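You operate a simulated robot arm through the tools that you are given. There is no shell and no other tool.

The job below is to be done with a simulated robot arm. You get a single attempt, and the scene is never put back.

JOB
Swap the weight on the cold canner for the one the chart gives.
Fine: the old weight goes on the free peg first; seat the new one down over the vent.

It is judged by the outcome, as a careful person would: the job done as asked, and still so three seconds after it is handed in. It fails if anything else is knocked over, pushed out of place, dropped, spilled or broken.

ROBOT AND FRAMES
A 7-joint arm with a two-finger parallel gripper, fixed in place. Base frame: the origin is at the foot of the arm, x ahead of it, y to its left, z up; the work surface is at about z = 0.8. Lengths are in m, angles in degrees, forces in N, time in s.
With the tool pointing down near the work surface it reaches from about 0.36 to 0.86 m from the base axis. Its first joint turns from -166.0 to 166.0 degrees. Payload 3.43 kg.
The TCP is the grasp point between the finger pads, 0.034 m short of the fingertips. In the tool frame z runs along the fingers and y along their closing line. The gripper opens to 0.128 m. The fingers are 0.024 m wide and 0.012 m thick; the gripper's body (0.048 by 0.13 m) begins 0.096 m behind the TCP.
Orientation is told as [roll, pitch, yaw] about the base's x, y, z axes, in that order, counted from this pose: with the fingers straight down and closing along the base's y, the tool's x points along the base's -x, its y along +y and its z along -z.

CONTROLS
- The arm moves only by the tool send_rows. Its argument "steps" is a list of rows, each a list of 7 numbers: the finger opening in m, from 0 to 0.128, then the shift along the base's x, y, z in m, then the turn, a rotation vector about the base's x, y, z in degrees. In form: [[claw, x, y, z, ax, ay, az], ...]. A call has 1 to 20 rows; each row is the pose to reach, as a shift and turn from the pose commanded when the call began. A row lasts 0.2 s, in which the tool goes at most 0.05 m and 8.6 degrees; a call with a longer step from one row to the next is refused whole, and so is a gripper value outside its range. Where a pose cannot be reached the arm comes as near as it can. A force on the tool above 40 N (or 10 N above the force at the start of the call, whichever is more), or a blocked arm, ends the call early, and 0.2 s more pass. Each finger travels about 0.153 m/s and halts on what it meets, pressing with about 27 N; the grip force reading is that of the motor and also rises with nothing between the fingers. The clock runs only during rows and for 0.2 s after the last one: add rows that repeat a pose to give the fingers time. The reply holds the time, the measured pose of the TCP, the force on the tool along the base axes, the opening and the grip force, in the units named above and with some noise, with the torque about the TCP (base axes, N m) and any sound that the robot's microphone picked up.
- Cameras (640 x 400 px; columns grow to the right, rows downward): "scene" is fixed at [0.2191, -0.5017, 1.6065]; the picture's right is [0.35, -0.94, 0.00], its down [-0.87, -0.32, -0.38] and it looks along [0.36, 0.13, -0.92] (base axes); focal length 224 px, centre (320, 200). "wrist" rides on the gripper at [0.076, -0.011, -0.16] in the tool frame; the picture's right is [0.15, 0.99, 0.00], its down [-0.88, 0.13, -0.46] and it looks along [-0.45, 0.07, 0.89] (tool axes); focal length 234 px, centre (320, 200).
- camera(camera): a new picture of that camera. The clock stands still meanwhile.
- probe_pixels(camera, pixels): for up to 12 pixels [column, row] of the newest picture of that camera ("zoom" is the newest enlarged one), the place [x, y, z] in the base frame of the surface seen there, good to about 0.003 m. The clock stands still meanwhile.
- inspect(camera, box): a new picture of the part [left, top, right, bottom] of that camera's present view, enlarged. The clock stands still meanwhile.
- job_done(): hands the job in; it is judged then, once.

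Open the gripper and draw the arm clear of the work before you hand the job in, unless the task says otherwise.

The tools are called as a command line: name --pt "numbers of a row" for each row, then --argument value for the rest, lists and objects as JSON in quotes. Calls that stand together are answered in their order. send_rows: Moves the arm, as the interface text tells. Its arguments: {"type":"object","properties":{"steps":{"type":"array"}},"required":["steps"]} The other tools are called the same way: camera (camera) takes a picture; probe_pixels (camera, pixels) gives the place of the surface under pixels of a picture; inspect (camera, box) takes an enlarged picture of a part of a camera's view; job_done () hands the job in.

At the start:

```text
t: 0.0
tool_pos: [0.3328, -0.3503, 1.333]
tcp_rot: [0.0, 0.0, 0.0]
wrist_force: [0.1, -0.8, 0.9]
torque: [-0.01, -0.01, -0.02]
grip_width: 0.1283
grip_force: 0.1
```

scene: 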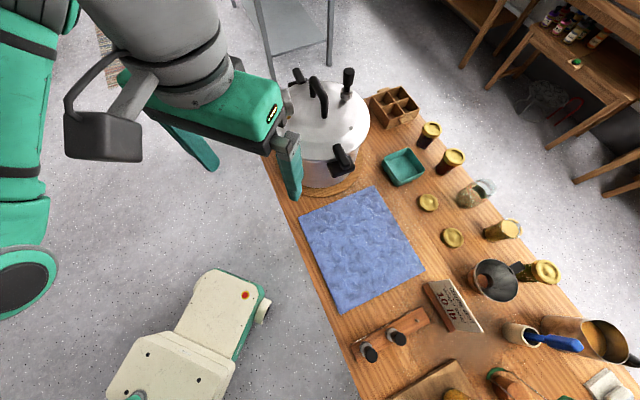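
wrist: 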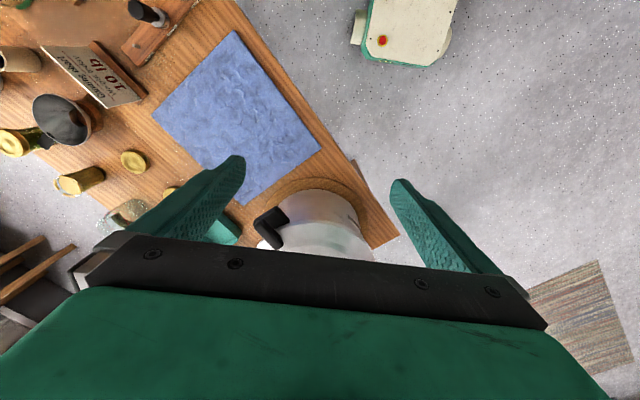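

The scene shows a canner near (325,130), a peg rack with two weights near (390,335), and a chart card near (452,305). I'll zoom in on each.

inspect --camera "scene" --box '[260, 50, 400, 210]'

inspect --camera "scene" --box '[340, 270, 500, 370]'

inspect --camera "wrist" --box '[20, 0, 220, 125]'

```text
2.50 times, centred on (330, 130) of scene
```

zoom: 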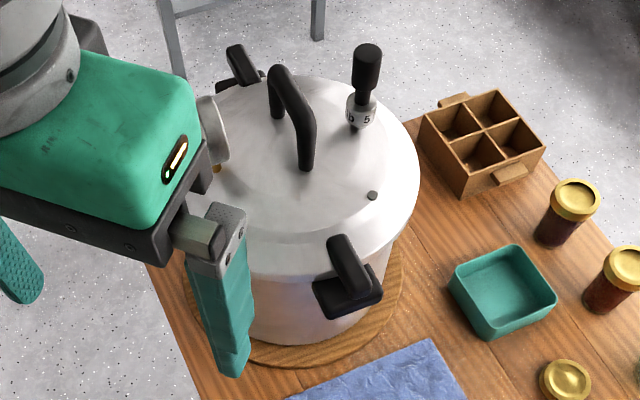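

```text
4.00 times, centred on (420, 320) of scene
```

zoom: 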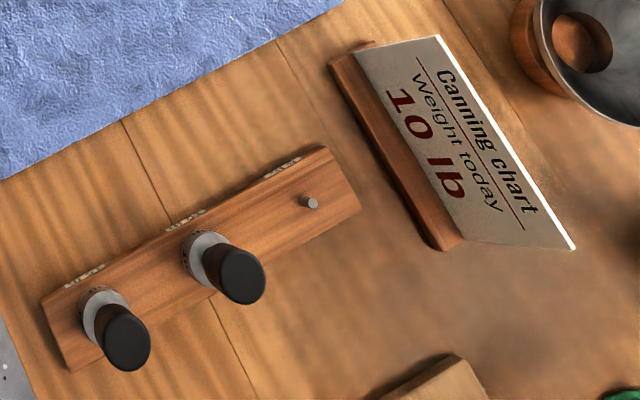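

```text
3.20 times, centred on (120, 62) of wrist
```

zoom: 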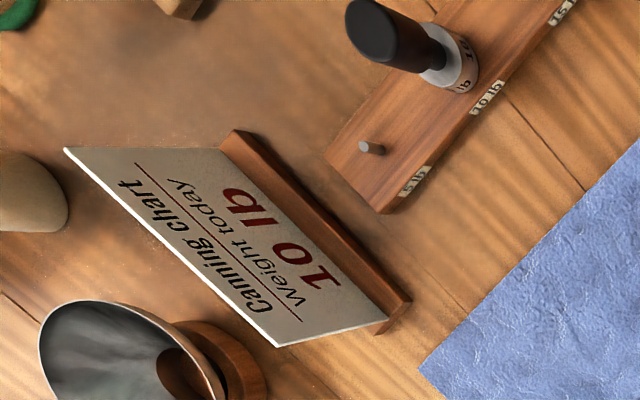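

The chart says 10 lb, the canner's weight reads "5", and the free peg is labelled "5 lb". I'll zoom in closer on the rack labels and collar markings, then probe.

inspect --camera "wrist" --box '[120, 0, 216, 60]'

inspect --camera "scene" --box '[344, 304, 440, 364]'

camera --camera "scene"

probe_pixels --camera "zoom" --pixels '[[492, 153], [475, 175], [402, 208], [363, 236], [315, 233], [250, 255], [193, 279], [140, 320], [420, 240], [560, 180], [330, 300]]'

inspect --camera "scene" --box '[312, 56, 376, 96]'

```text
6.67 times, centred on (168, 30) of wrist
```

zoom: 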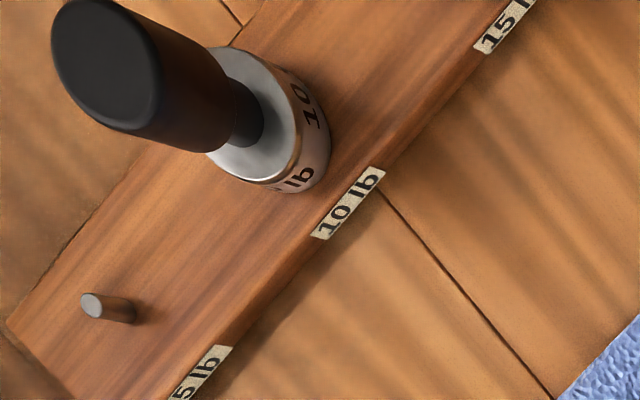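

```text
6.67 times, centred on (392, 334) of scene
```

zoom: 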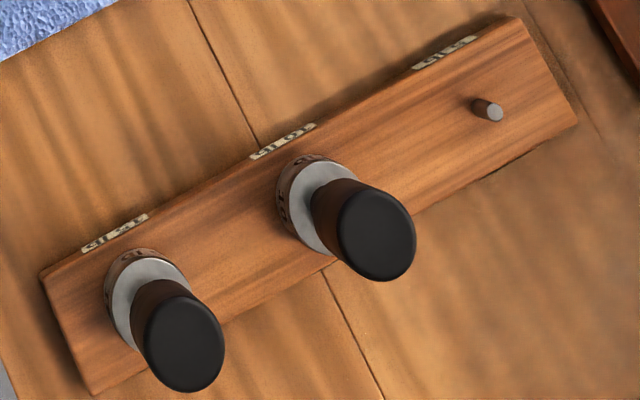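

```text
taken
```

scene: 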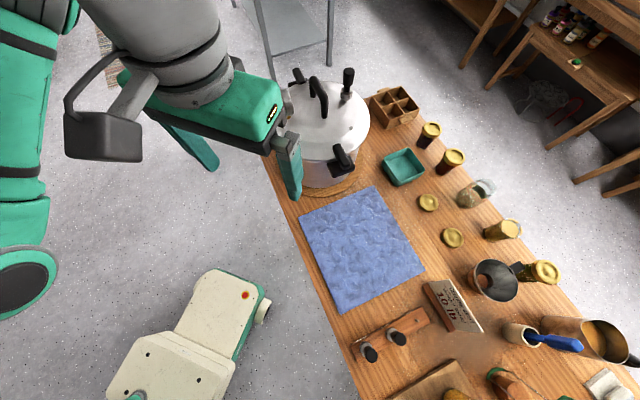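

```text
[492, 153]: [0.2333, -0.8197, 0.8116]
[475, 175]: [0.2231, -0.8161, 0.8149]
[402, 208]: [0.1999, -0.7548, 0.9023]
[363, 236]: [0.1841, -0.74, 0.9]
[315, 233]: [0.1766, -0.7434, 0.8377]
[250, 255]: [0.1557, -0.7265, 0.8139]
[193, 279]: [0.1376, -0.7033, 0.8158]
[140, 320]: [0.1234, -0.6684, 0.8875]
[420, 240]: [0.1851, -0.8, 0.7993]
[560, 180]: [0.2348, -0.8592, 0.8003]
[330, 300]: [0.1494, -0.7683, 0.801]
```

```text
10.00 times, centred on (344, 76) of scene
```

zoom: 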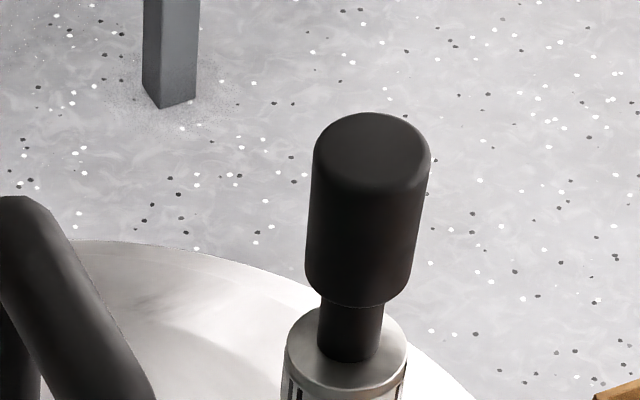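

The labels are confirmed: the middle weight is 10 lb and the free peg is for 5 lb. Next I'll probe the canner weight and the precise positions on the rack.

probe_pixels --camera "zoom" --pixels '[[372, 120], [372, 150], [372, 185], [320, 150], [425, 155], [365, 250], [350, 330], [345, 375], [290, 345], [402, 345]]'

inspect --camera "scene" --box '[324, 80, 388, 120]'

probe_pixels --camera "zoom" --pixels '[[220, 120], [220, 150], [220, 180], [170, 100], [260, 100], [200, 220], [210, 240], [300, 200], [220, 250], [120, 300], [300, 385]]'

inspect --camera "scene" --box '[344, 304, 440, 364]'

probe_pixels --camera "zoom" --pixels '[[495, 114], [480, 118], [470, 100], [340, 230], [412, 225], [378, 180], [376, 272], [376, 230], [300, 200], [320, 245], [515, 22], [575, 122]]'

```text
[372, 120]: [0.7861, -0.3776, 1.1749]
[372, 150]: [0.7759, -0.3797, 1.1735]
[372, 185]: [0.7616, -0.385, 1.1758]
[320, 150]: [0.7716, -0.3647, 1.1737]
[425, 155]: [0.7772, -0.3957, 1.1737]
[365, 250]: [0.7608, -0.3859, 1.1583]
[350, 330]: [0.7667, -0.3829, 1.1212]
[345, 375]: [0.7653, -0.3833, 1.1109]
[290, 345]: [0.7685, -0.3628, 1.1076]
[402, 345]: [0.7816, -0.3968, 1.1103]
```

```text
10.00 times, centred on (356, 100) of scene
```

zoom: 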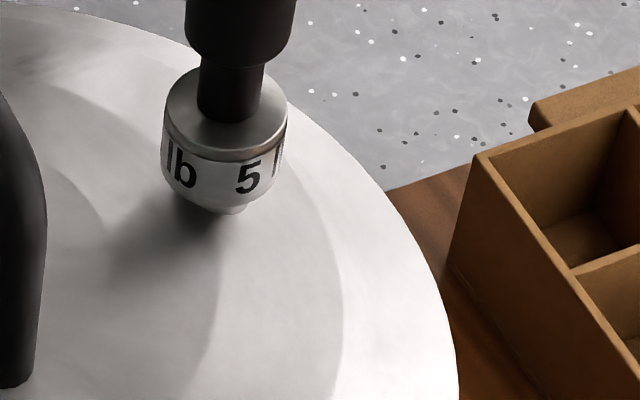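

```text
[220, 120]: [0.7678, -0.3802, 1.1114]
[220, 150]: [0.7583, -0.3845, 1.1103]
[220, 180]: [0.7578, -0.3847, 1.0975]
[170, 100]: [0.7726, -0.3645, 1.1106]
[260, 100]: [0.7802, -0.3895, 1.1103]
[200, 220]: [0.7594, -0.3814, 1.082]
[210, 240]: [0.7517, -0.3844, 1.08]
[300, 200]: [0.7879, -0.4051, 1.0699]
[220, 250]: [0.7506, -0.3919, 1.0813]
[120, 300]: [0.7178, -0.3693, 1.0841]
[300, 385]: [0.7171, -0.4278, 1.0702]
```

```text
6.67 times, centred on (392, 334) of scene
```

zoom: 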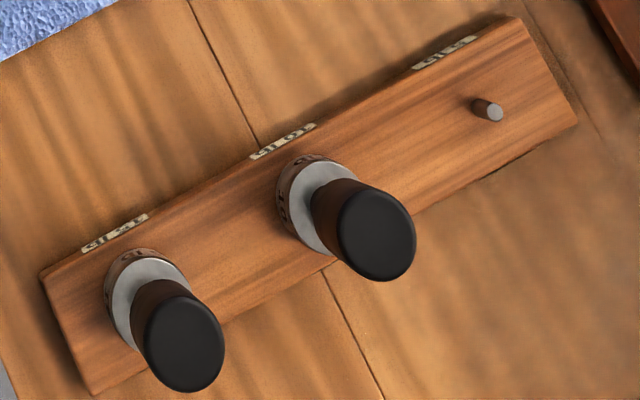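

```text
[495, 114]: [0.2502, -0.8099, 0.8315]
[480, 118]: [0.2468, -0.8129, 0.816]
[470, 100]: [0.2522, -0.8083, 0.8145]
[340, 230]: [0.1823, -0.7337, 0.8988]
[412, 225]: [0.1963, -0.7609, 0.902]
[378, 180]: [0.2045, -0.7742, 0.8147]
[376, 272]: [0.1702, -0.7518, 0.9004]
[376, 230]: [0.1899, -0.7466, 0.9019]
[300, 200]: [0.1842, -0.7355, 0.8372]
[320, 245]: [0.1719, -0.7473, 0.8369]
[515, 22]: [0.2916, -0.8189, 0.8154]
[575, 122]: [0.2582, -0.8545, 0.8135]
```

Readings so far: the canner weight's axis is near (0.776,-0.380) with its knob top at z≈1.1745. The free peg is near (0.250,-0.810), and the 10 lb weight is near (0.190,-0.747) with its top at 0.902. I'll move above the canner at the current height and take a closer look.

send_rows --pt "0.128 0.044 -0.003 0 0 0 0" --pt "0.128 0.088 -0.006 0 0 0 0" --pt "0.128 0.132 -0.009 0 0 0 0" --pt "0.128 0.176 -0.012 0 0 0 0" --pt "0.128 0.22 -0.015 0 0 0 0" --pt "0.128 0.264 -0.018 0 0 0 0" --pt "0.128 0.308 -0.021 0 0 0 0" --pt "0.128 0.352 -0.024 0 0 0 0" --pt "0.128 0.396 -0.027 0 0 0 0" --pt "0.128 0.432 -0.03 0 0 0 0" --pt "0.128 0.432 -0.03 0 0 0 0"

camera --camera "wrist"

camera --camera "scene"

```text
t: 2.4
tool_pos: [0.7189, -0.3577, 1.3245]
tcp_rot: [0.1, -0.1, -0.3]
wrist_force: [0.9, 2.1, 0.0]
torque: [-0.23, 0.14, -0.05]
grip_width: 0.1279
grip_force: 0.1
out of reach, approached as far as the arm can: row 9, 10, 11
```

```text
taken
```

wrist: 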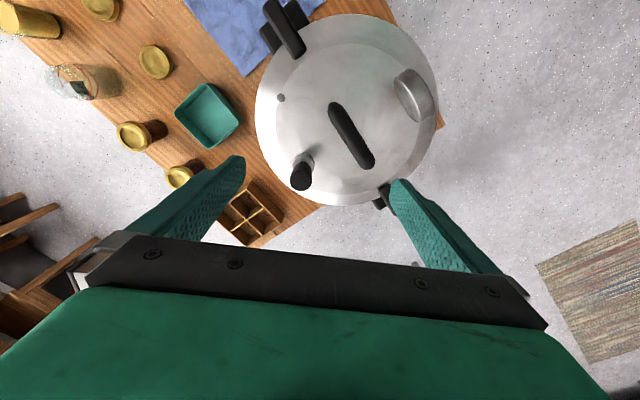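

```text
taken
```

scene: 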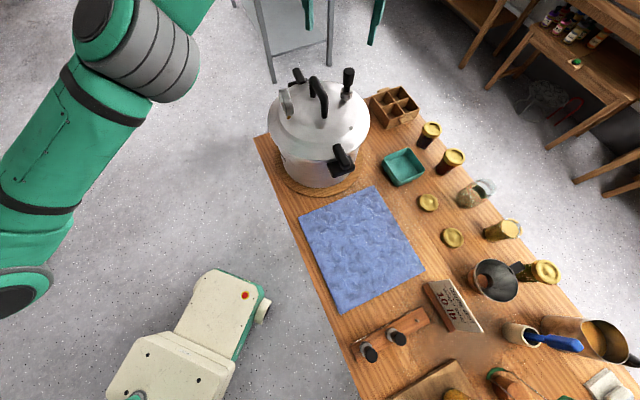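

The weight is at (302,178) in the wrist view, still about 0.055 m farther out. The arm hit its reach limit at this height, so I'll probe the surroundings before trying lower.

probe_pixels --camera "wrist" --pixels '[[302, 180], [335, 108], [350, 133], [368, 162], [411, 95], [282, 98], [290, 30], [382, 200], [320, 190], [260, 130]]'

inspect --camera "wrist" --box '[270, 140, 350, 190]'

probe_pixels --camera "zoom" --pixels '[[255, 310], [255, 270], [255, 350], [170, 310], [330, 310], [300, 150], [325, 130], [250, 225]]'

```text
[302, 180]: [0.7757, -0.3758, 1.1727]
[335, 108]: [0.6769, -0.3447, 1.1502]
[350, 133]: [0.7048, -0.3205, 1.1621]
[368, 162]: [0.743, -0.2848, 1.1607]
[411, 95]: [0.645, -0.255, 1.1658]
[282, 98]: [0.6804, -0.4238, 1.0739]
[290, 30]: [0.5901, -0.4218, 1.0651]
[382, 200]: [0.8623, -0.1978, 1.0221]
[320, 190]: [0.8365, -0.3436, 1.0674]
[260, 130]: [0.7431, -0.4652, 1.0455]
```

```text
8.00 times, centred on (310, 165) of wrist
```

zoom: 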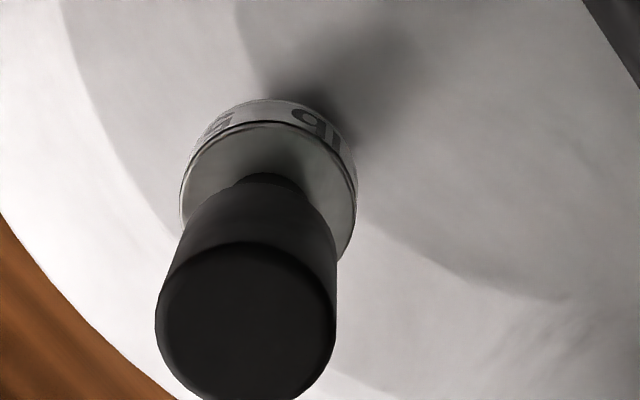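

```text
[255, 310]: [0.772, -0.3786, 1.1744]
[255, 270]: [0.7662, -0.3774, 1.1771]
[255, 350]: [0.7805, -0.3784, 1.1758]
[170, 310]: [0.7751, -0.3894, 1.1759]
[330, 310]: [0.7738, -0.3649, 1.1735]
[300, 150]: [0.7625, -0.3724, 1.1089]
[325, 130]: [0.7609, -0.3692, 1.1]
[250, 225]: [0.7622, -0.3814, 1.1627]
```

The handle top is at z≈1.162, about 0.1 m from the weight's axis at (0.775,-0.379). I'll back off, drop to TCP z≈1.24 (fingertips about 1.206, above everything) and test the reach outward.

send_rows --pt "0.128 -0.04 0 -0.02 0 0 0" --pt "0.128 -0.06 0 -0.05 0 0 0" --pt "0.128 -0.06 0 -0.085 0 0 0" --pt "0.128 -0.06 0 -0.085 0 0 0"

```text
t: 3.4
tool_pos: [0.6616, -0.3577, 1.2383]
tcp_rot: [-0.1, 0.0, 0.0]
wrist_force: [-0.9, -0.2, -0.9]
torque: [-0.03, 0.02, 0.02]
grip_width: 0.1282
grip_force: 0.0
```

The commanded pose followed the reached one: the TCP is at (0.6616,-0.3577,1.238). Now I'll move outward to (0.775,-0.379) at this height, narrowing the fingers to about 0.08.

send_rows --pt "0.12 0.03 -0.006 0 0 0 0" --pt "0.11 0.06 -0.012 0 0 0 0" --pt "0.1 0.09 -0.017 0 0 0 0" --pt "0.09 0.113 -0.0213 0 0 0 0" --pt "0.08 0.113 -0.0213 0 0 0 0"

camera --camera "wrist"

```text
t: 4.6
tool_pos: [0.7525, -0.3667, 1.2382]
tcp_rot: [0.0, 0.0, 0.1]
wrist_force: [-0.4, -0.3, 0.3]
torque: [-0.03, -0.03, 0.04]
grip_width: 0.0799
grip_force: 0.1
out of reach, approached as far as the arm can: row 3, 4, 5
```

```text
taken
```

wrist: 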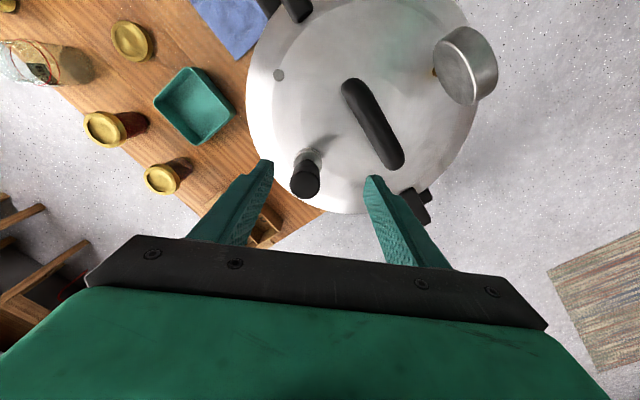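

At this height the reach stops at about 0.837 m radius, and the weight is at 0.863 m. I'll yaw to align the closing line tangentially (−26°), then tilt the tool 20° outward about that closing line. The pads stay parallel to the knob's axis this way, and the reach increases.

send_rows --pt "0.08 -0.02 0.01 0.0 0 0 -6.5" --pt "0.08 -0.03 0.015 0.0 0 0 -13" --pt "0.08 -0.03 0.015 0.0 0 0 -19.5" --pt "0.08 -0.03 0.015 0.0 0 0 -26" --pt "0.08 -0.03 0.015 0.0 0 0 -26"

send_rows --pt "0.08 0 0 0.01 -2.19 -4.5 0" --pt "0.08 0 0 0.01 -4.39 -8.99 0" --pt "0.08 0 0 0.01 -6.58 -13.49 0" --pt "0.08 0 0 0.01 -8.78 -17.98 0" --pt "0.08 0 0 0.01 -8.78 -17.98 0"

camera --camera "wrist"

```text
t: 5.8
tool_pos: [0.7227, -0.3502, 1.2377]
tcp_rot: [0.0, 0.0, -26.1]
wrist_force: [-0.9, -0.8, -0.2]
torque: [0.03, -0.03, -0.01]
grip_width: 0.0801
grip_force: 0.1
```

```text
t: 7.0
tool_pos: [0.7238, -0.3498, 1.248]
tcp_rot: [0.1, -20.0, -26.1]
wrist_force: [0.3, 0.3, -0.3]
torque: [0.03, 0.03, -0.01]
grip_width: 0.0802
grip_force: 0.1
```

```text
taken
```

wrist: 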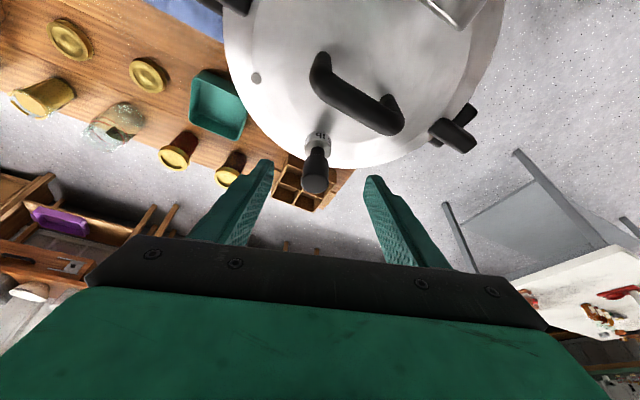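

The tilt worked (rot [0,−20,−26]), and the knob now appears at (315,178). I'll zoom in to get its centre precisely.

inspect --camera "wrist" --box '[280, 120, 360, 200]'

probe_pixels --camera "zoom" --pixels '[[200, 270], [240, 270], [280, 270], [320, 270], [350, 270], [380, 270], [270, 300], [270, 350], [270, 240], [300, 100], [300, 90]]'

```text
5.00 times, centred on (320, 160) of wrist
```

zoom: 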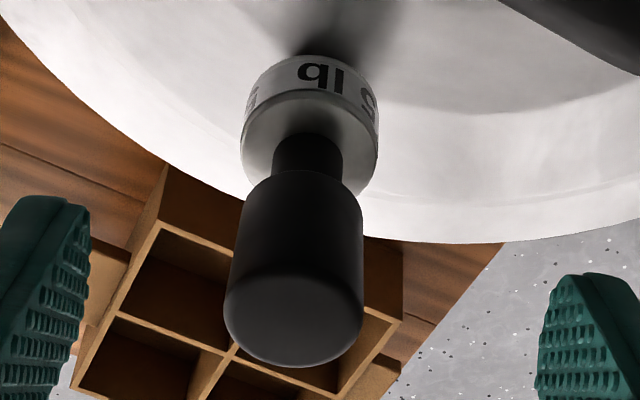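

```text
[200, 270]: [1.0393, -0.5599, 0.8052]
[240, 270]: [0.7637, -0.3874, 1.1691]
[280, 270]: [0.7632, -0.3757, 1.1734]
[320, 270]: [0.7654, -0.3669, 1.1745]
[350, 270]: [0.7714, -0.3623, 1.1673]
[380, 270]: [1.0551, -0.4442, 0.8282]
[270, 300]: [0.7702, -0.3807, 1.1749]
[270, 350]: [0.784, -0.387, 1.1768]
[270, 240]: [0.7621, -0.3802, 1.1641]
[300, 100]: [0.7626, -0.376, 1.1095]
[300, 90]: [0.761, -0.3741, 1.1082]
```

The knob's axis is about (0.777,-0.380). I'll move directly above it at the present height and check centring before going down.

send_rows --pt "0.08 0.027 -0.015 0 0 0 0" --pt "0.08 0.0532 -0.0302 0 0 0 0" --pt "0.08 0.0532 -0.0302 0 0 0 0"

camera --camera "wrist"

inspect --camera "wrist" --box '[270, 100, 370, 180]'

probe_pixels --camera "wrist" --pixels '[[318, 140], [318, 145], [318, 150], [318, 155], [318, 135]]'

```text
t: 7.8
tool_pos: [0.7772, -0.3802, 1.2482]
tcp_rot: [0.0, -19.9, -25.9]
wrist_force: [0.6, -0.2, -0.3]
torque: [0.02, -0.02, 0.01]
grip_width: 0.0801
grip_force: 0.1
```

```text
taken
```

wrist: 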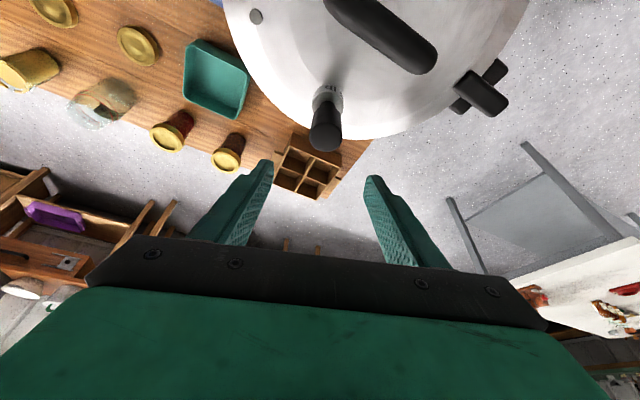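

```text
5.00 times, centred on (320, 140) of wrist
```

zoom: 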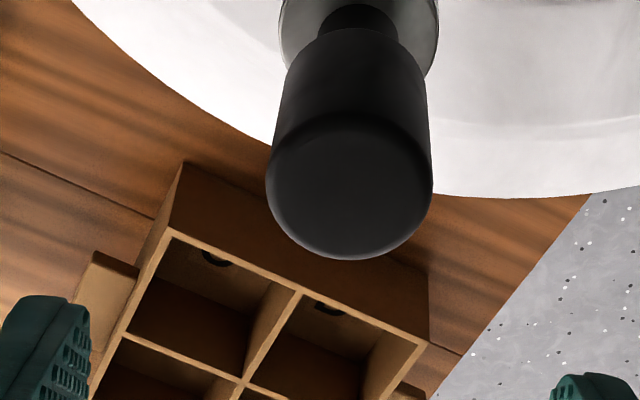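

```text
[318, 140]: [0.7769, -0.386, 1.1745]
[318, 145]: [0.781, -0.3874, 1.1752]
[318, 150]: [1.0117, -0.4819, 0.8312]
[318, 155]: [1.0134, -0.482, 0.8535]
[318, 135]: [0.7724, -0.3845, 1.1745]
```

The knob's top face is centred at about (325.7,137.6), against a predicted (323.4,139). I'll probe its edges to fine-tune by a millimetre or two.

probe_pixels --camera "zoom" --pixels '[[275, 190], [295, 190], [349, 190], [405, 190], [424, 190], [349, 125], [349, 145], [349, 235], [349, 245], [349, 250]]'

```text
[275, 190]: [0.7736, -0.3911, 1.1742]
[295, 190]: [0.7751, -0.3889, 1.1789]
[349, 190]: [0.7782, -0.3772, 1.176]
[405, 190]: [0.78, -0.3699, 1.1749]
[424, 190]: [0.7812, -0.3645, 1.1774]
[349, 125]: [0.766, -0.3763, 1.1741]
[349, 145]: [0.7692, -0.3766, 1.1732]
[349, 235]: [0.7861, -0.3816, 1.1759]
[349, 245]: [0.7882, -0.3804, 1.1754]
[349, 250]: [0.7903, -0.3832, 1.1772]
```

The centre is about (0.7777,-0.3785), so I'll nudge by +1.5 mm in y and descend to z≈1.154, which leaves the tips just above the collar.

send_rows --pt "0.08 0.0006 0.0015 0 0 0 0" --pt "0.08 0.0006 0.0015 -0.03 0 0 0" --pt "0.08 0.0006 0.0015 -0.06 0 0 0" --pt "0.08 0.0006 0.0015 -0.085 0 0 0" --pt "0.08 0.0006 0.0015 -0.094 0 0 0" --pt "0.08 0.0006 0.0015 -0.094 0 0 0"

camera --camera "wrist"

inspect --camera "scene" --box '[300, 40, 396, 100]'

```text
t: 9.2
tool_pos: [0.7784, -0.3784, 1.1543]
tcp_rot: [0.0, -20.0, -26.0]
wrist_force: [0.6, 0.1, -0.2]
torque: [0.0, 0.0, 0.01]
grip_width: 0.0799
grip_force: 0.1
```

```text
taken
```

wrist: 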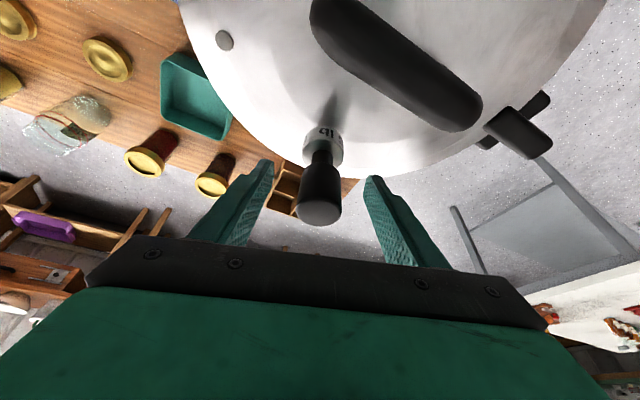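

```text
6.67 times, centred on (348, 70) of scene
```

zoom: 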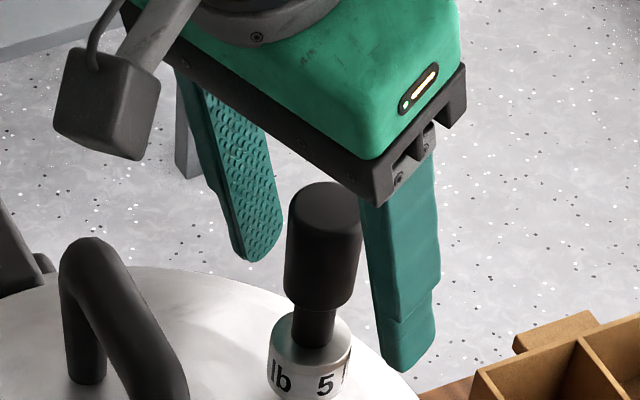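

The knob sits between the fingers at (319,200), centred. Closing the gripper gently.

send_rows --pt "0.06 0 0 0 0 0 0" --pt "0.045 0 0 0 0 0 0" --pt "0.038 0 0 0 0 0 0" --pt "0.032 0 0 0 0 0 0" --pt "0.02 0 0 0 0 0 0" --pt "0.0 0 0 0 0 0 0" --pt "0.0 0 0 0 0 0 0"

camera --camera "wrist"

inspect --camera "wrist" --box '[270, 120, 370, 250]'

```text
t: 10.8
tool_pos: [0.7779, -0.3793, 1.1537]
tcp_rot: [0.0, -20.0, -26.0]
wrist_force: [-0.2, 0.1, 0.2]
torque: [0.0, 0.01, 0.01]
grip_width: 0.0317
grip_force: 27.1
```

```text
taken
```

wrist: 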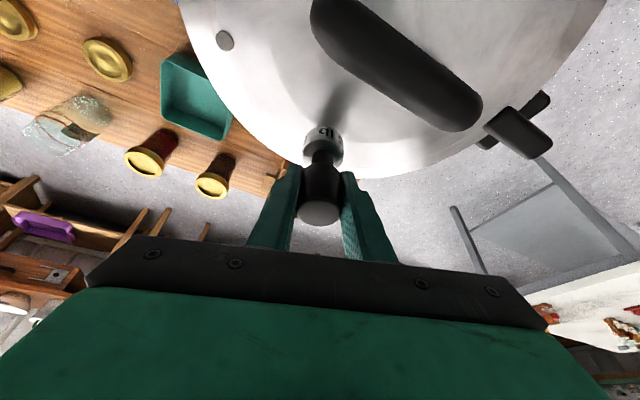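

```text
3.08 times, centred on (320, 185) of wrist
```

zoom: 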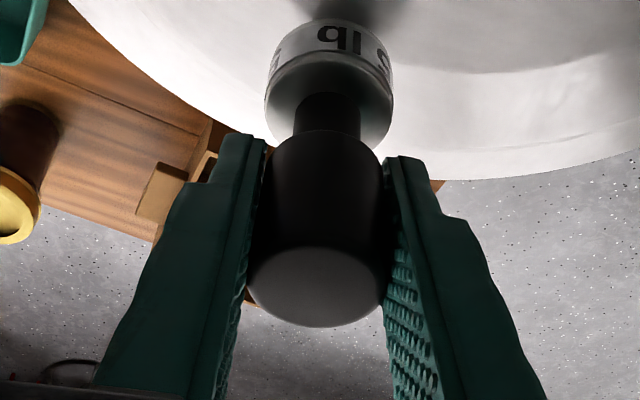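

Gripped at 0.0317 m with no side force, so the seated reference TCP is (0.778,-0.379,1.154). Lifting slowly straight up.

send_rows --pt "0.0 0 0 0.004 0 0 0" --pt "0.0 0 0 0.01 0 0 0" --pt "0.0 0 0 0.018 0 0 0" --pt "0.0 0 0 0.03 0 0 0" --pt "0.0 0 0 0.045 0 0 0" --pt "0.0 0 0 0.06 0 0 0" --pt "0.0 0 0 0.075 0 0 0" --pt "0.0 0 0 0.09 0 0 0" --pt "0.0 0 0 0.09 0 0 0"

camera --camera "wrist"

inspect --camera "scene" --box '[300, 40, 396, 120]'

inspect --camera "wrist" --box '[270, 80, 370, 210]'

```text
t: 12.8
tool_pos: [0.7775, -0.3785, 1.2426]
tcp_rot: [0.0, -20.0, -26.0]
wrist_force: [0.3, -0.9, -0.6]
torque: [0.01, -0.04, 0.0]
grip_width: 0.0314
grip_force: 27.0
```

```text
taken
```

wrist: 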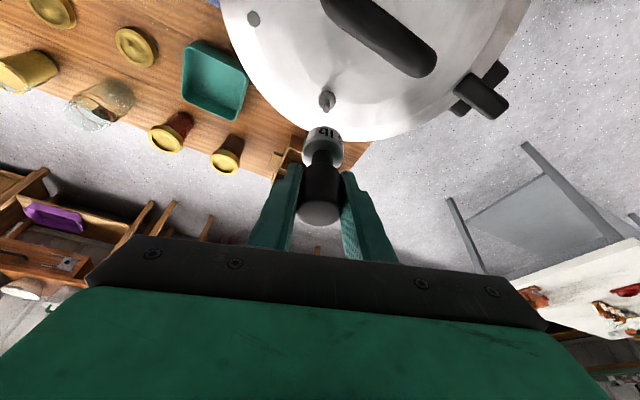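

```text
5.00 times, centred on (348, 80) of scene
```

zoom: 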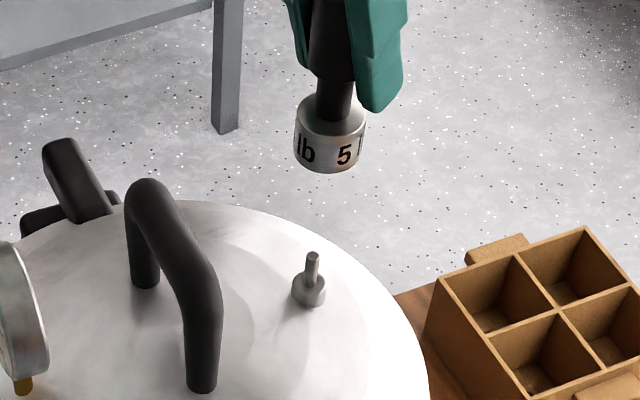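

```text
3.08 times, centred on (320, 145) of wrist
```

zoom: 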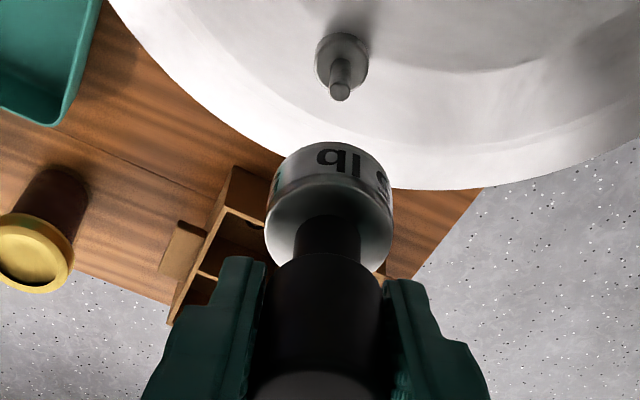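

The weight is off and hanging straight, and the vent pin is visible at zoom (340,92). I'll probe the pin for later seating.

probe_pixels --camera "zoom" --pixels '[[340, 92], [341, 75], [325, 65], [341, 50], [341, 40], [360, 60], [330, 110]]'

inspect --camera "scene" --box '[324, 80, 388, 120]'

probe_pixels --camera "zoom" --pixels '[[224, 108], [224, 130], [205, 190], [215, 175], [240, 190], [220, 160]]'

```text
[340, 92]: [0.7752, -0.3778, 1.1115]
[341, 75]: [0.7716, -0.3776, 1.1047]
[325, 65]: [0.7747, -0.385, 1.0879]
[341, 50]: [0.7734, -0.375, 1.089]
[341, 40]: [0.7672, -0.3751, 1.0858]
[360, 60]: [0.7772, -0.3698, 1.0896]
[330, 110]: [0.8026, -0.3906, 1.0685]
```

```text
10.00 times, centred on (356, 100) of scene
```

zoom: 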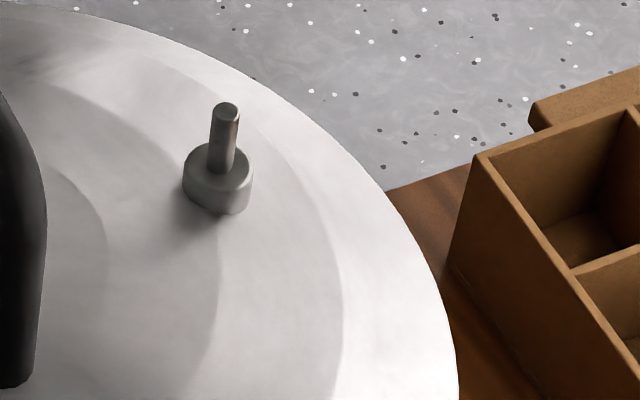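

```text
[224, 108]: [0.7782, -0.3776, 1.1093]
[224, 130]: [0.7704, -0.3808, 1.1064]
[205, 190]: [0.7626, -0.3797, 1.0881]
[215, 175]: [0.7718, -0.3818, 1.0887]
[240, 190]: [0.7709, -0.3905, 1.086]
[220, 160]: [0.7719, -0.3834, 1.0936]
```

The vent pin tops out at z≈1.110 with its shoulder at 1.088. I'll carry the 5 lb weight in an arc at constant tilt and height round to above the free peg.

send_rows --pt "0 -0.0213 -0.0387 0 0 0 -2.93" --pt "0 -0.0445 -0.0762 0 0 0 -5.85" --pt "0 -0.0696 -0.1125 0 0 0 -8.78" --pt "0 -0.0963 -0.1474 0 0 0 -11.71" --pt "0 -0.125 -0.1808 0 0 0 -14.64" --pt "0 -0.1551 -0.2125 0 0 0 -17.56" --pt "0 -0.1868 -0.2429 0 0 0 -20.49" --pt "0 -0.2201 -0.2714 0 0 0 -23.42" --pt "0 -0.2546 -0.2981 0 0 0 -26.34" --pt "0 -0.2904 -0.3231 0 0 0 -29.27" --pt "0 -0.3275 -0.3461 0 0 0 -32.2" --pt "0 -0.3655 -0.3673 0 0 0 -35.12" --pt "0 -0.4046 -0.3864 0 0 0 -38.05" --pt "0 -0.4446 -0.4034 0 0 0 -40.98" --pt "0 -0.4853 -0.4184 0 0 0 -43.9" --pt "0 -0.5267 -0.4312 0 0 0 -46.83" --pt "0 -0.5267 -0.4312 0 0 0 -46.83"

camera --camera "wrist"

camera --camera "scene"

```text
t: 16.4
tool_pos: [0.2496, -0.81, 1.2433]
tcp_rot: [0.0, -20.0, -72.9]
wrist_force: [0.9, 0.7, -0.8]
torque: [-0.01, 0.0, -0.01]
grip_width: 0.0313
grip_force: 27.4
```

```text
taken
```

wrist: 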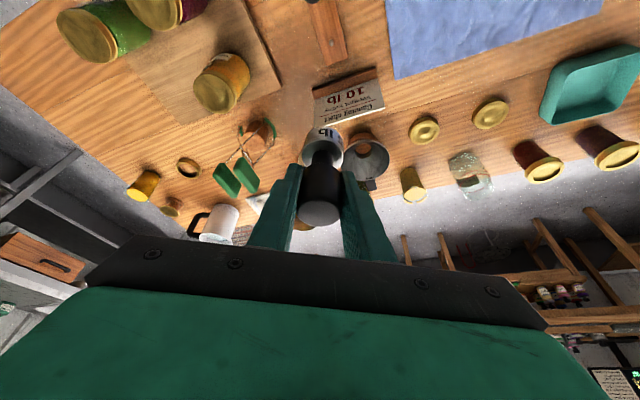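

```text
taken
```

scene: 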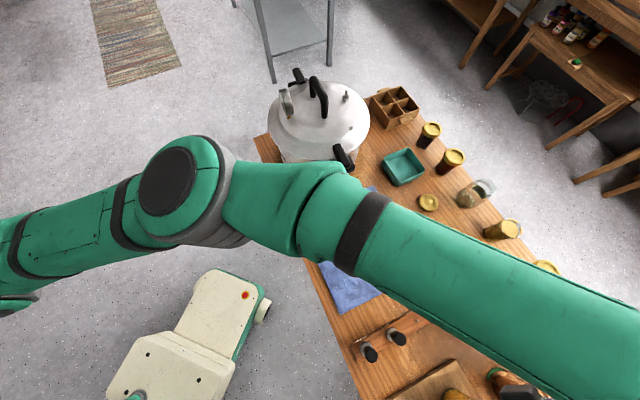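

I'm above the free peg with the weight firmly held. The chart card at (350,95) in the wrist view is nearby, so I'll probe it before lowering.

probe_pixels --camera "wrist" --pixels '[[318, 122], [382, 105], [350, 90], [315, 88], [376, 70], [345, 78], [330, 35], [345, 60], [320, 4], [270, 130], [368, 150]]'

inspect --camera "wrist" --box '[240, 0, 400, 100]'

```text
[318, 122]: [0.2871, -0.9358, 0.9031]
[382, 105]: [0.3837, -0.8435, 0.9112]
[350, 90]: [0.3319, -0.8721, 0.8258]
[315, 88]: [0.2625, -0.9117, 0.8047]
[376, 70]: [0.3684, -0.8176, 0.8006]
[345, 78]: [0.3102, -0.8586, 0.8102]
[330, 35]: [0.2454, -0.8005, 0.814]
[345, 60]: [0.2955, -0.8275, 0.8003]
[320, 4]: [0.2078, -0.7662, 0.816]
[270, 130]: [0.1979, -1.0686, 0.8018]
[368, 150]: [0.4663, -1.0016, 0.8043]
```

```text
4.00 times, centred on (320, 50) of wrist
```

zoom: 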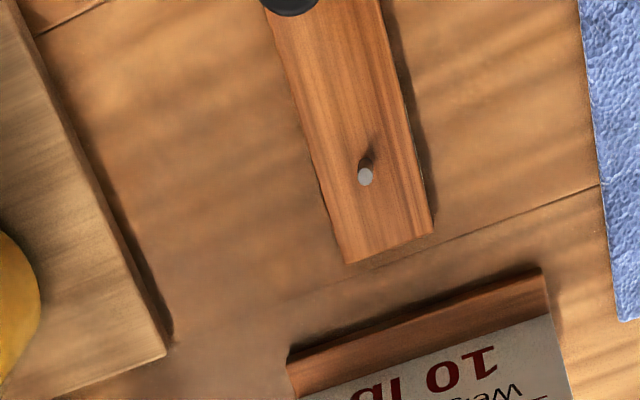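

The card stands about 84 mm from the peg, which is clear. The peg top is at zoom (365,177), and I'll probe it precisely.

probe_pixels --camera "zoom" --pixels '[[365, 177], [365, 172], [365, 182], [360, 177], [370, 177], [363, 160], [367, 150], [345, 262], [433, 233], [290, 5]]'

```text
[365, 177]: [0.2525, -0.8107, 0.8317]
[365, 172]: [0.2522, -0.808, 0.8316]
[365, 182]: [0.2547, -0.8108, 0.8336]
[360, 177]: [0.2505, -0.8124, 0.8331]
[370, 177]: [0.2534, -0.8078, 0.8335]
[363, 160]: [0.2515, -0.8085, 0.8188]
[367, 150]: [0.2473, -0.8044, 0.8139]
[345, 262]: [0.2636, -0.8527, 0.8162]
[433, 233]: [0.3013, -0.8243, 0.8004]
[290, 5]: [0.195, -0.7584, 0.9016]
```

The peg's axis is about (0.252,-0.810). I'll descend to TCP z≈0.95, keeping the weight's bottom about 5 cm above the peg, and re-look.

send_rows --pt "0 0.0024 0 -0.04 0 0 0" --pt "0 0.0024 0 -0.08 0 0 0" --pt "0 0.0024 0 -0.12 0 0 0" --pt "0 0.0024 0 -0.16 0 0 0" --pt "0 0.0024 0 -0.2 0 0 0" --pt "0 0.0024 0 -0.24 0 0 0" --pt "0 0.0024 0 -0.27 0 0 0" --pt "0 0.0024 0 -0.293 0 0 0" --pt "0 0.0024 0 -0.293 0 0 0"

camera --camera "wrist"

inspect --camera "wrist" --box '[270, 60, 370, 190]'

camera --camera "scene"

```text
t: 18.4
tool_pos: [0.2532, -0.8104, 0.9498]
tcp_rot: [0.0, -20.1, -72.7]
wrist_force: [0.3, 0.7, -1.2]
torque: [-0.01, -0.01, -0.01]
grip_width: 0.0316
grip_force: 26.8
```

```text
taken
```

wrist: 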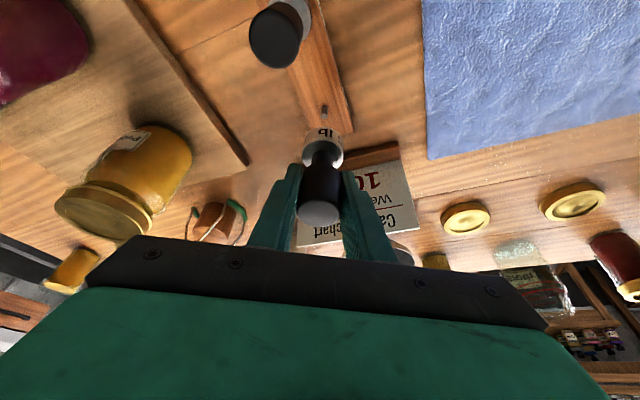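

```text
3.08 times, centred on (320, 125) of wrist
```

zoom: 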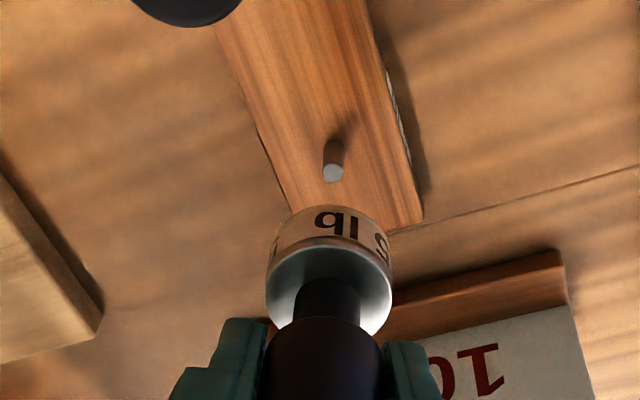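

```text
taken
```

scene: 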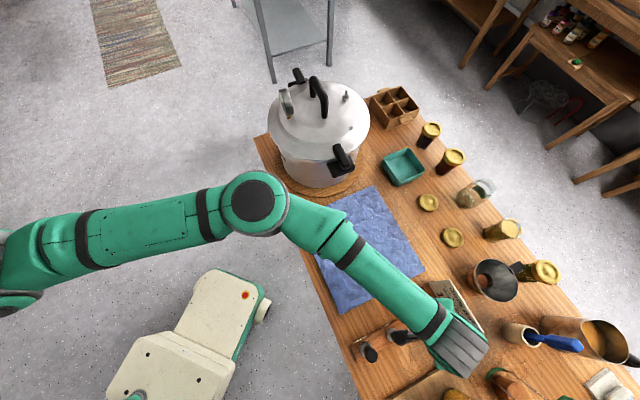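

Compared with the vent reference, the peg at zoom (333,172) is about 2 mm off along the closing line. I'll correct that and descend to just above the peg tip.

send_rows --pt "0 -0.0019 -0.0006 -0.01 0 0 0" --pt "0 -0.0019 -0.0006 -0.025 0 0 0" --pt "0 -0.0019 -0.0006 -0.035 0 0 0" --pt "0 -0.0019 -0.0006 -0.035 0 0 0"

inspect --camera "wrist" --box '[280, 80, 360, 180]'

inspect --camera "scene" --box '[360, 290, 456, 350]'

```text
t: 19.4
tool_pos: [0.2506, -0.811, 0.9156]
tcp_rot: [-0.1, -20.0, -72.8]
wrist_force: [-0.5, -0.3, -0.5]
torque: [-0.02, 0.02, 0.06]
grip_width: 0.0312
grip_force: 27.0
```

```text
4.00 times, centred on (320, 130) of wrist
```

zoom: 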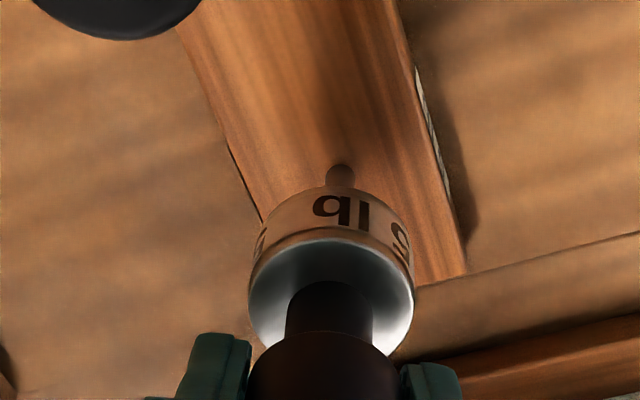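

```text
6.67 times, centred on (408, 320) of scene
```

zoom: 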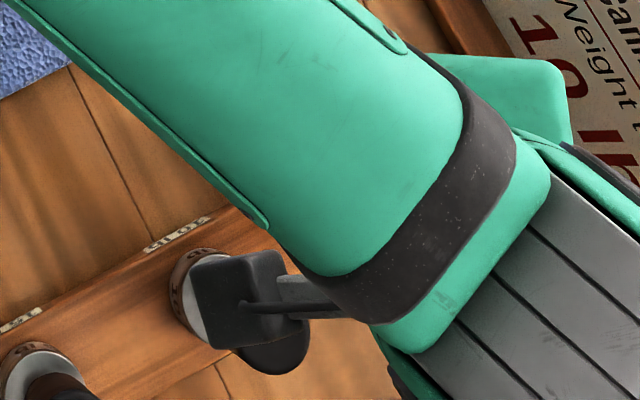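

The peg shaft (zoom col 341) lines up with the predicted weight axis. Lowering in small steps while watching the force.

send_rows --pt "0 0.0005 0 -0.005 0 0 0" --pt "0 0.0005 0 -0.01 0 0 0" --pt "0 0.0005 0 -0.014 0 0 0" --pt "0 0.0005 0 -0.018 0 0 0" --pt "0 0.0005 0 -0.021 0 0 0"

inspect --camera "wrist" --box '[280, 80, 360, 180]'

```text
t: 20.6
tool_pos: [0.2507, -0.8097, 0.8953]
tcp_rot: [-0.1, -20.0, -72.8]
wrist_force: [-0.5, 0.1, -1.2]
torque: [-0.02, 0.03, -0.05]
grip_width: 0.0312
grip_force: 27.2
```

```text
4.00 times, centred on (320, 130) of wrist
```

zoom: 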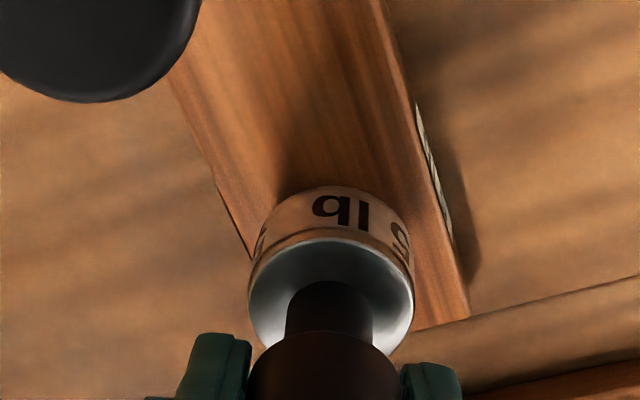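

No contact force at z 0.8953, so the peg should be just entering the bore. Continuing down slowly toward 0.8815.

send_rows --pt "0 0 0 -0.003 0 0 0" --pt "0 0 0 -0.006 0 0 0" --pt "0 0 0 -0.009 0 0 0" --pt "0 0 0 -0.011 0 0 0" --pt "0 0 0 -0.012 0 0 0"

inspect --camera "wrist" --box '[280, 80, 360, 180]'

```text
t: 21.8
tool_pos: [0.2503, -0.8106, 0.8835]
tcp_rot: [0.0, -20.0, -72.8]
wrist_force: [-0.3, 0.0, 0.0]
torque: [0.03, 0.0, 0.0]
grip_width: 0.0314
grip_force: 27.2
```

```text
4.00 times, centred on (320, 130) of wrist
```

zoom: 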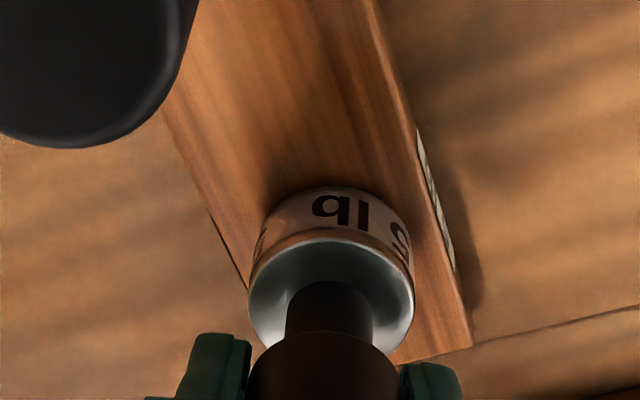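

Still no force and the weight hasn't shifted in the grip, so the peg is inside the bore. Going down the last few mm in 1 mm steps until contact.

send_rows --pt "0 0 0 -0.001 0 0 0" --pt "0 0 0 -0.002 0 0 0" --pt "0 0 0 -0.0025 0 0 0"

```text
t: 22.6
tool_pos: [0.2524, -0.8097, 0.8796]
tcp_rot: [0.1, -19.9, -72.8]
wrist_force: [0.8, 1.0, 2.8]
torque: [0.11, -0.02, 0.01]
grip_width: 0.0314
grip_force: 27.2
```

A first slight contact (2.8 N) at z≈0.880, which is the expected seated height. I'll push 1 mm more to confirm.

send_rows --pt "0 0 0 -0.0005 0 0 0" --pt "0 0 0 -0.001 0 0 0"

inspect --camera "wrist" --box '[280, 80, 360, 180]'

```text
t: 23.2
tool_pos: [0.2518, -0.8102, 0.8804]
tcp_rot: [0.1, -20.1, -72.8]
wrist_force: [-0.8, 5.3, 14.2]
torque: [0.34, 0.04, -0.06]
grip_width: 0.0312
grip_force: 27.0
```

```text
4.00 times, centred on (320, 130) of wrist
```

zoom: 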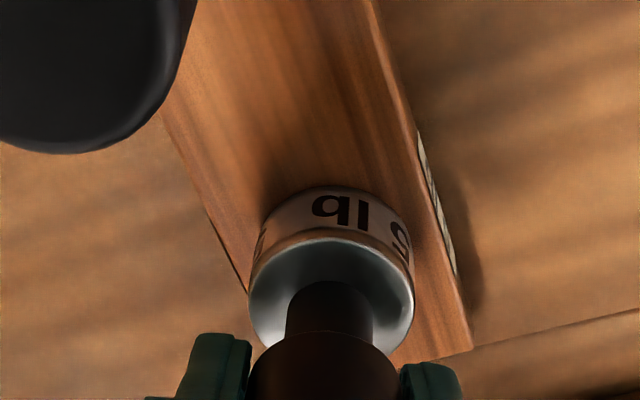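

A firm stop with 14 N at z 0.8804: the weight is seated on the rack. I'll relieve the preload by 1 mm and open.

send_rows --pt "0 0 0 0.001 0 0 0" --pt "0.03 0 0 0.001 0 0 0" --pt "0.036 0 0 0.001 0 0 0" --pt "0.05 0 0 0.001 0 0 0" --pt "0.07 0 0 0.001 0 0 0" --pt "0.07 0 0 0.001 0 0 0"

camera --camera "wrist"

```text
t: 24.6
tool_pos: [0.252, -0.8123, 0.8794]
tcp_rot: [0.0, -20.1, -72.8]
wrist_force: [1.0, -0.7, 0.2]
torque: [-0.02, 0.01, -0.02]
grip_width: 0.0698
grip_force: 0.1
```

```text
taken
```

wrist: 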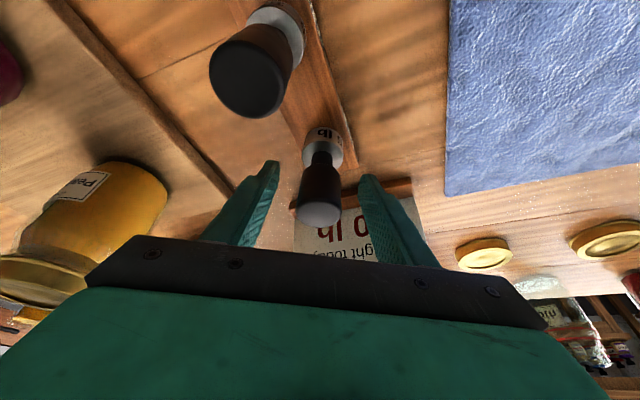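

The 5 lb weight stands upright on its peg. I'll rise straight up clear of the knobs, then shift over the 10 lb weight.

send_rows --pt "0.07 0 0 0.02 0 0 0" --pt "0.07 0 0 0.05 0 0 0" --pt "0.07 0 0 0.085 0 0 0" --pt "0.07 0 0 0.1 0 0 0" --pt "0.07 -0.0208 0.0217 0.1 0 0 -1" --pt "0.07 -0.0417 0.0433 0.1 0 0 -2" --pt "0.07 -0.0625 0.065 0.1 0 0 -3" --pt "0.07 -0.0625 0.065 0.1 0 0 -3"

camera --camera "wrist"

inspect --camera "wrist" --box '[270, 80, 370, 160]'

camera --camera "scene"

```text
t: 26.4
tool_pos: [0.1881, -0.7457, 0.9801]
tcp_rot: [0.1, -20.0, -75.8]
wrist_force: [0.8, 0.2, -0.2]
torque: [0.03, 0.03, 0.02]
grip_width: 0.0703
grip_force: 0.0
```

```text
taken
```

wrist: 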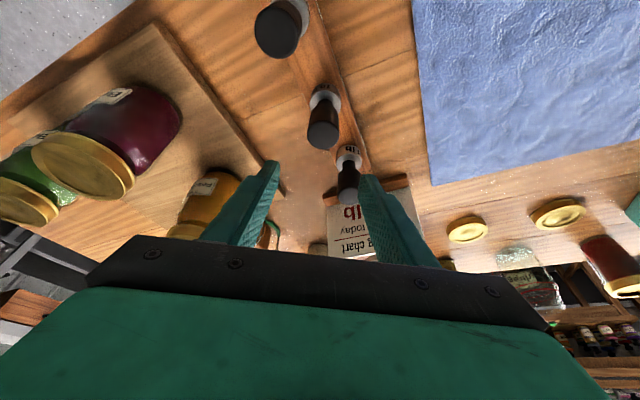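

```text
5.00 times, centred on (320, 120) of wrist
```

zoom: 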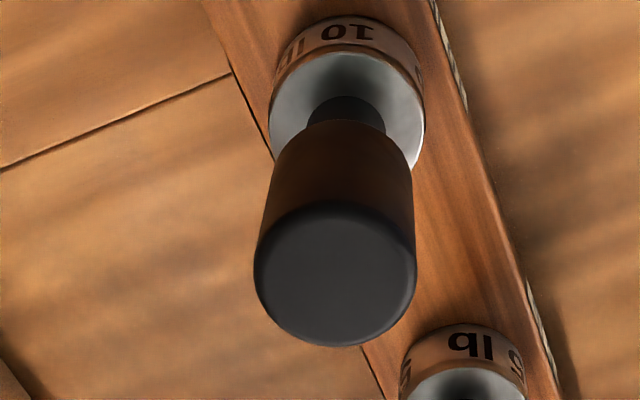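

```text
taken
```

scene: 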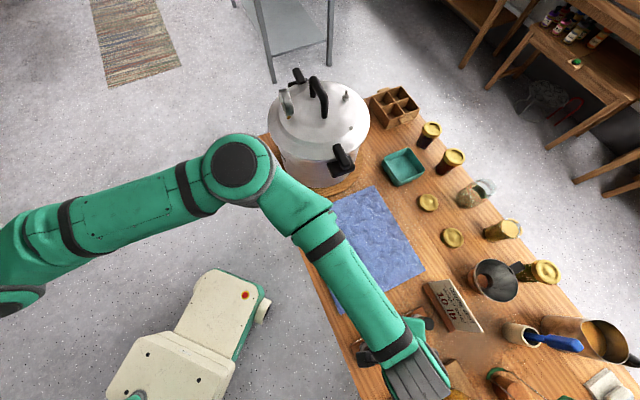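

The 10 lb knob's top face is centred at about (323,135), nearly on axis. I'll probe its edges to refine.

probe_pixels --camera "zoom" --pixels '[[262, 275], [335, 275], [407, 275], [335, 215], [335, 335], [290, 240], [380, 310], [290, 310], [380, 240]]'

```text
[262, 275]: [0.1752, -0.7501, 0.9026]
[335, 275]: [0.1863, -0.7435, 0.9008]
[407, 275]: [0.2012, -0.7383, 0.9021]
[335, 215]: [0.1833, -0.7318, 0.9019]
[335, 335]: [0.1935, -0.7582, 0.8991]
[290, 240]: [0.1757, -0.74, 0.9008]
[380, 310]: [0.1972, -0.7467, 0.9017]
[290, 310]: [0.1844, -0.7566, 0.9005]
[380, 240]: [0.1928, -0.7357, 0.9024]
```

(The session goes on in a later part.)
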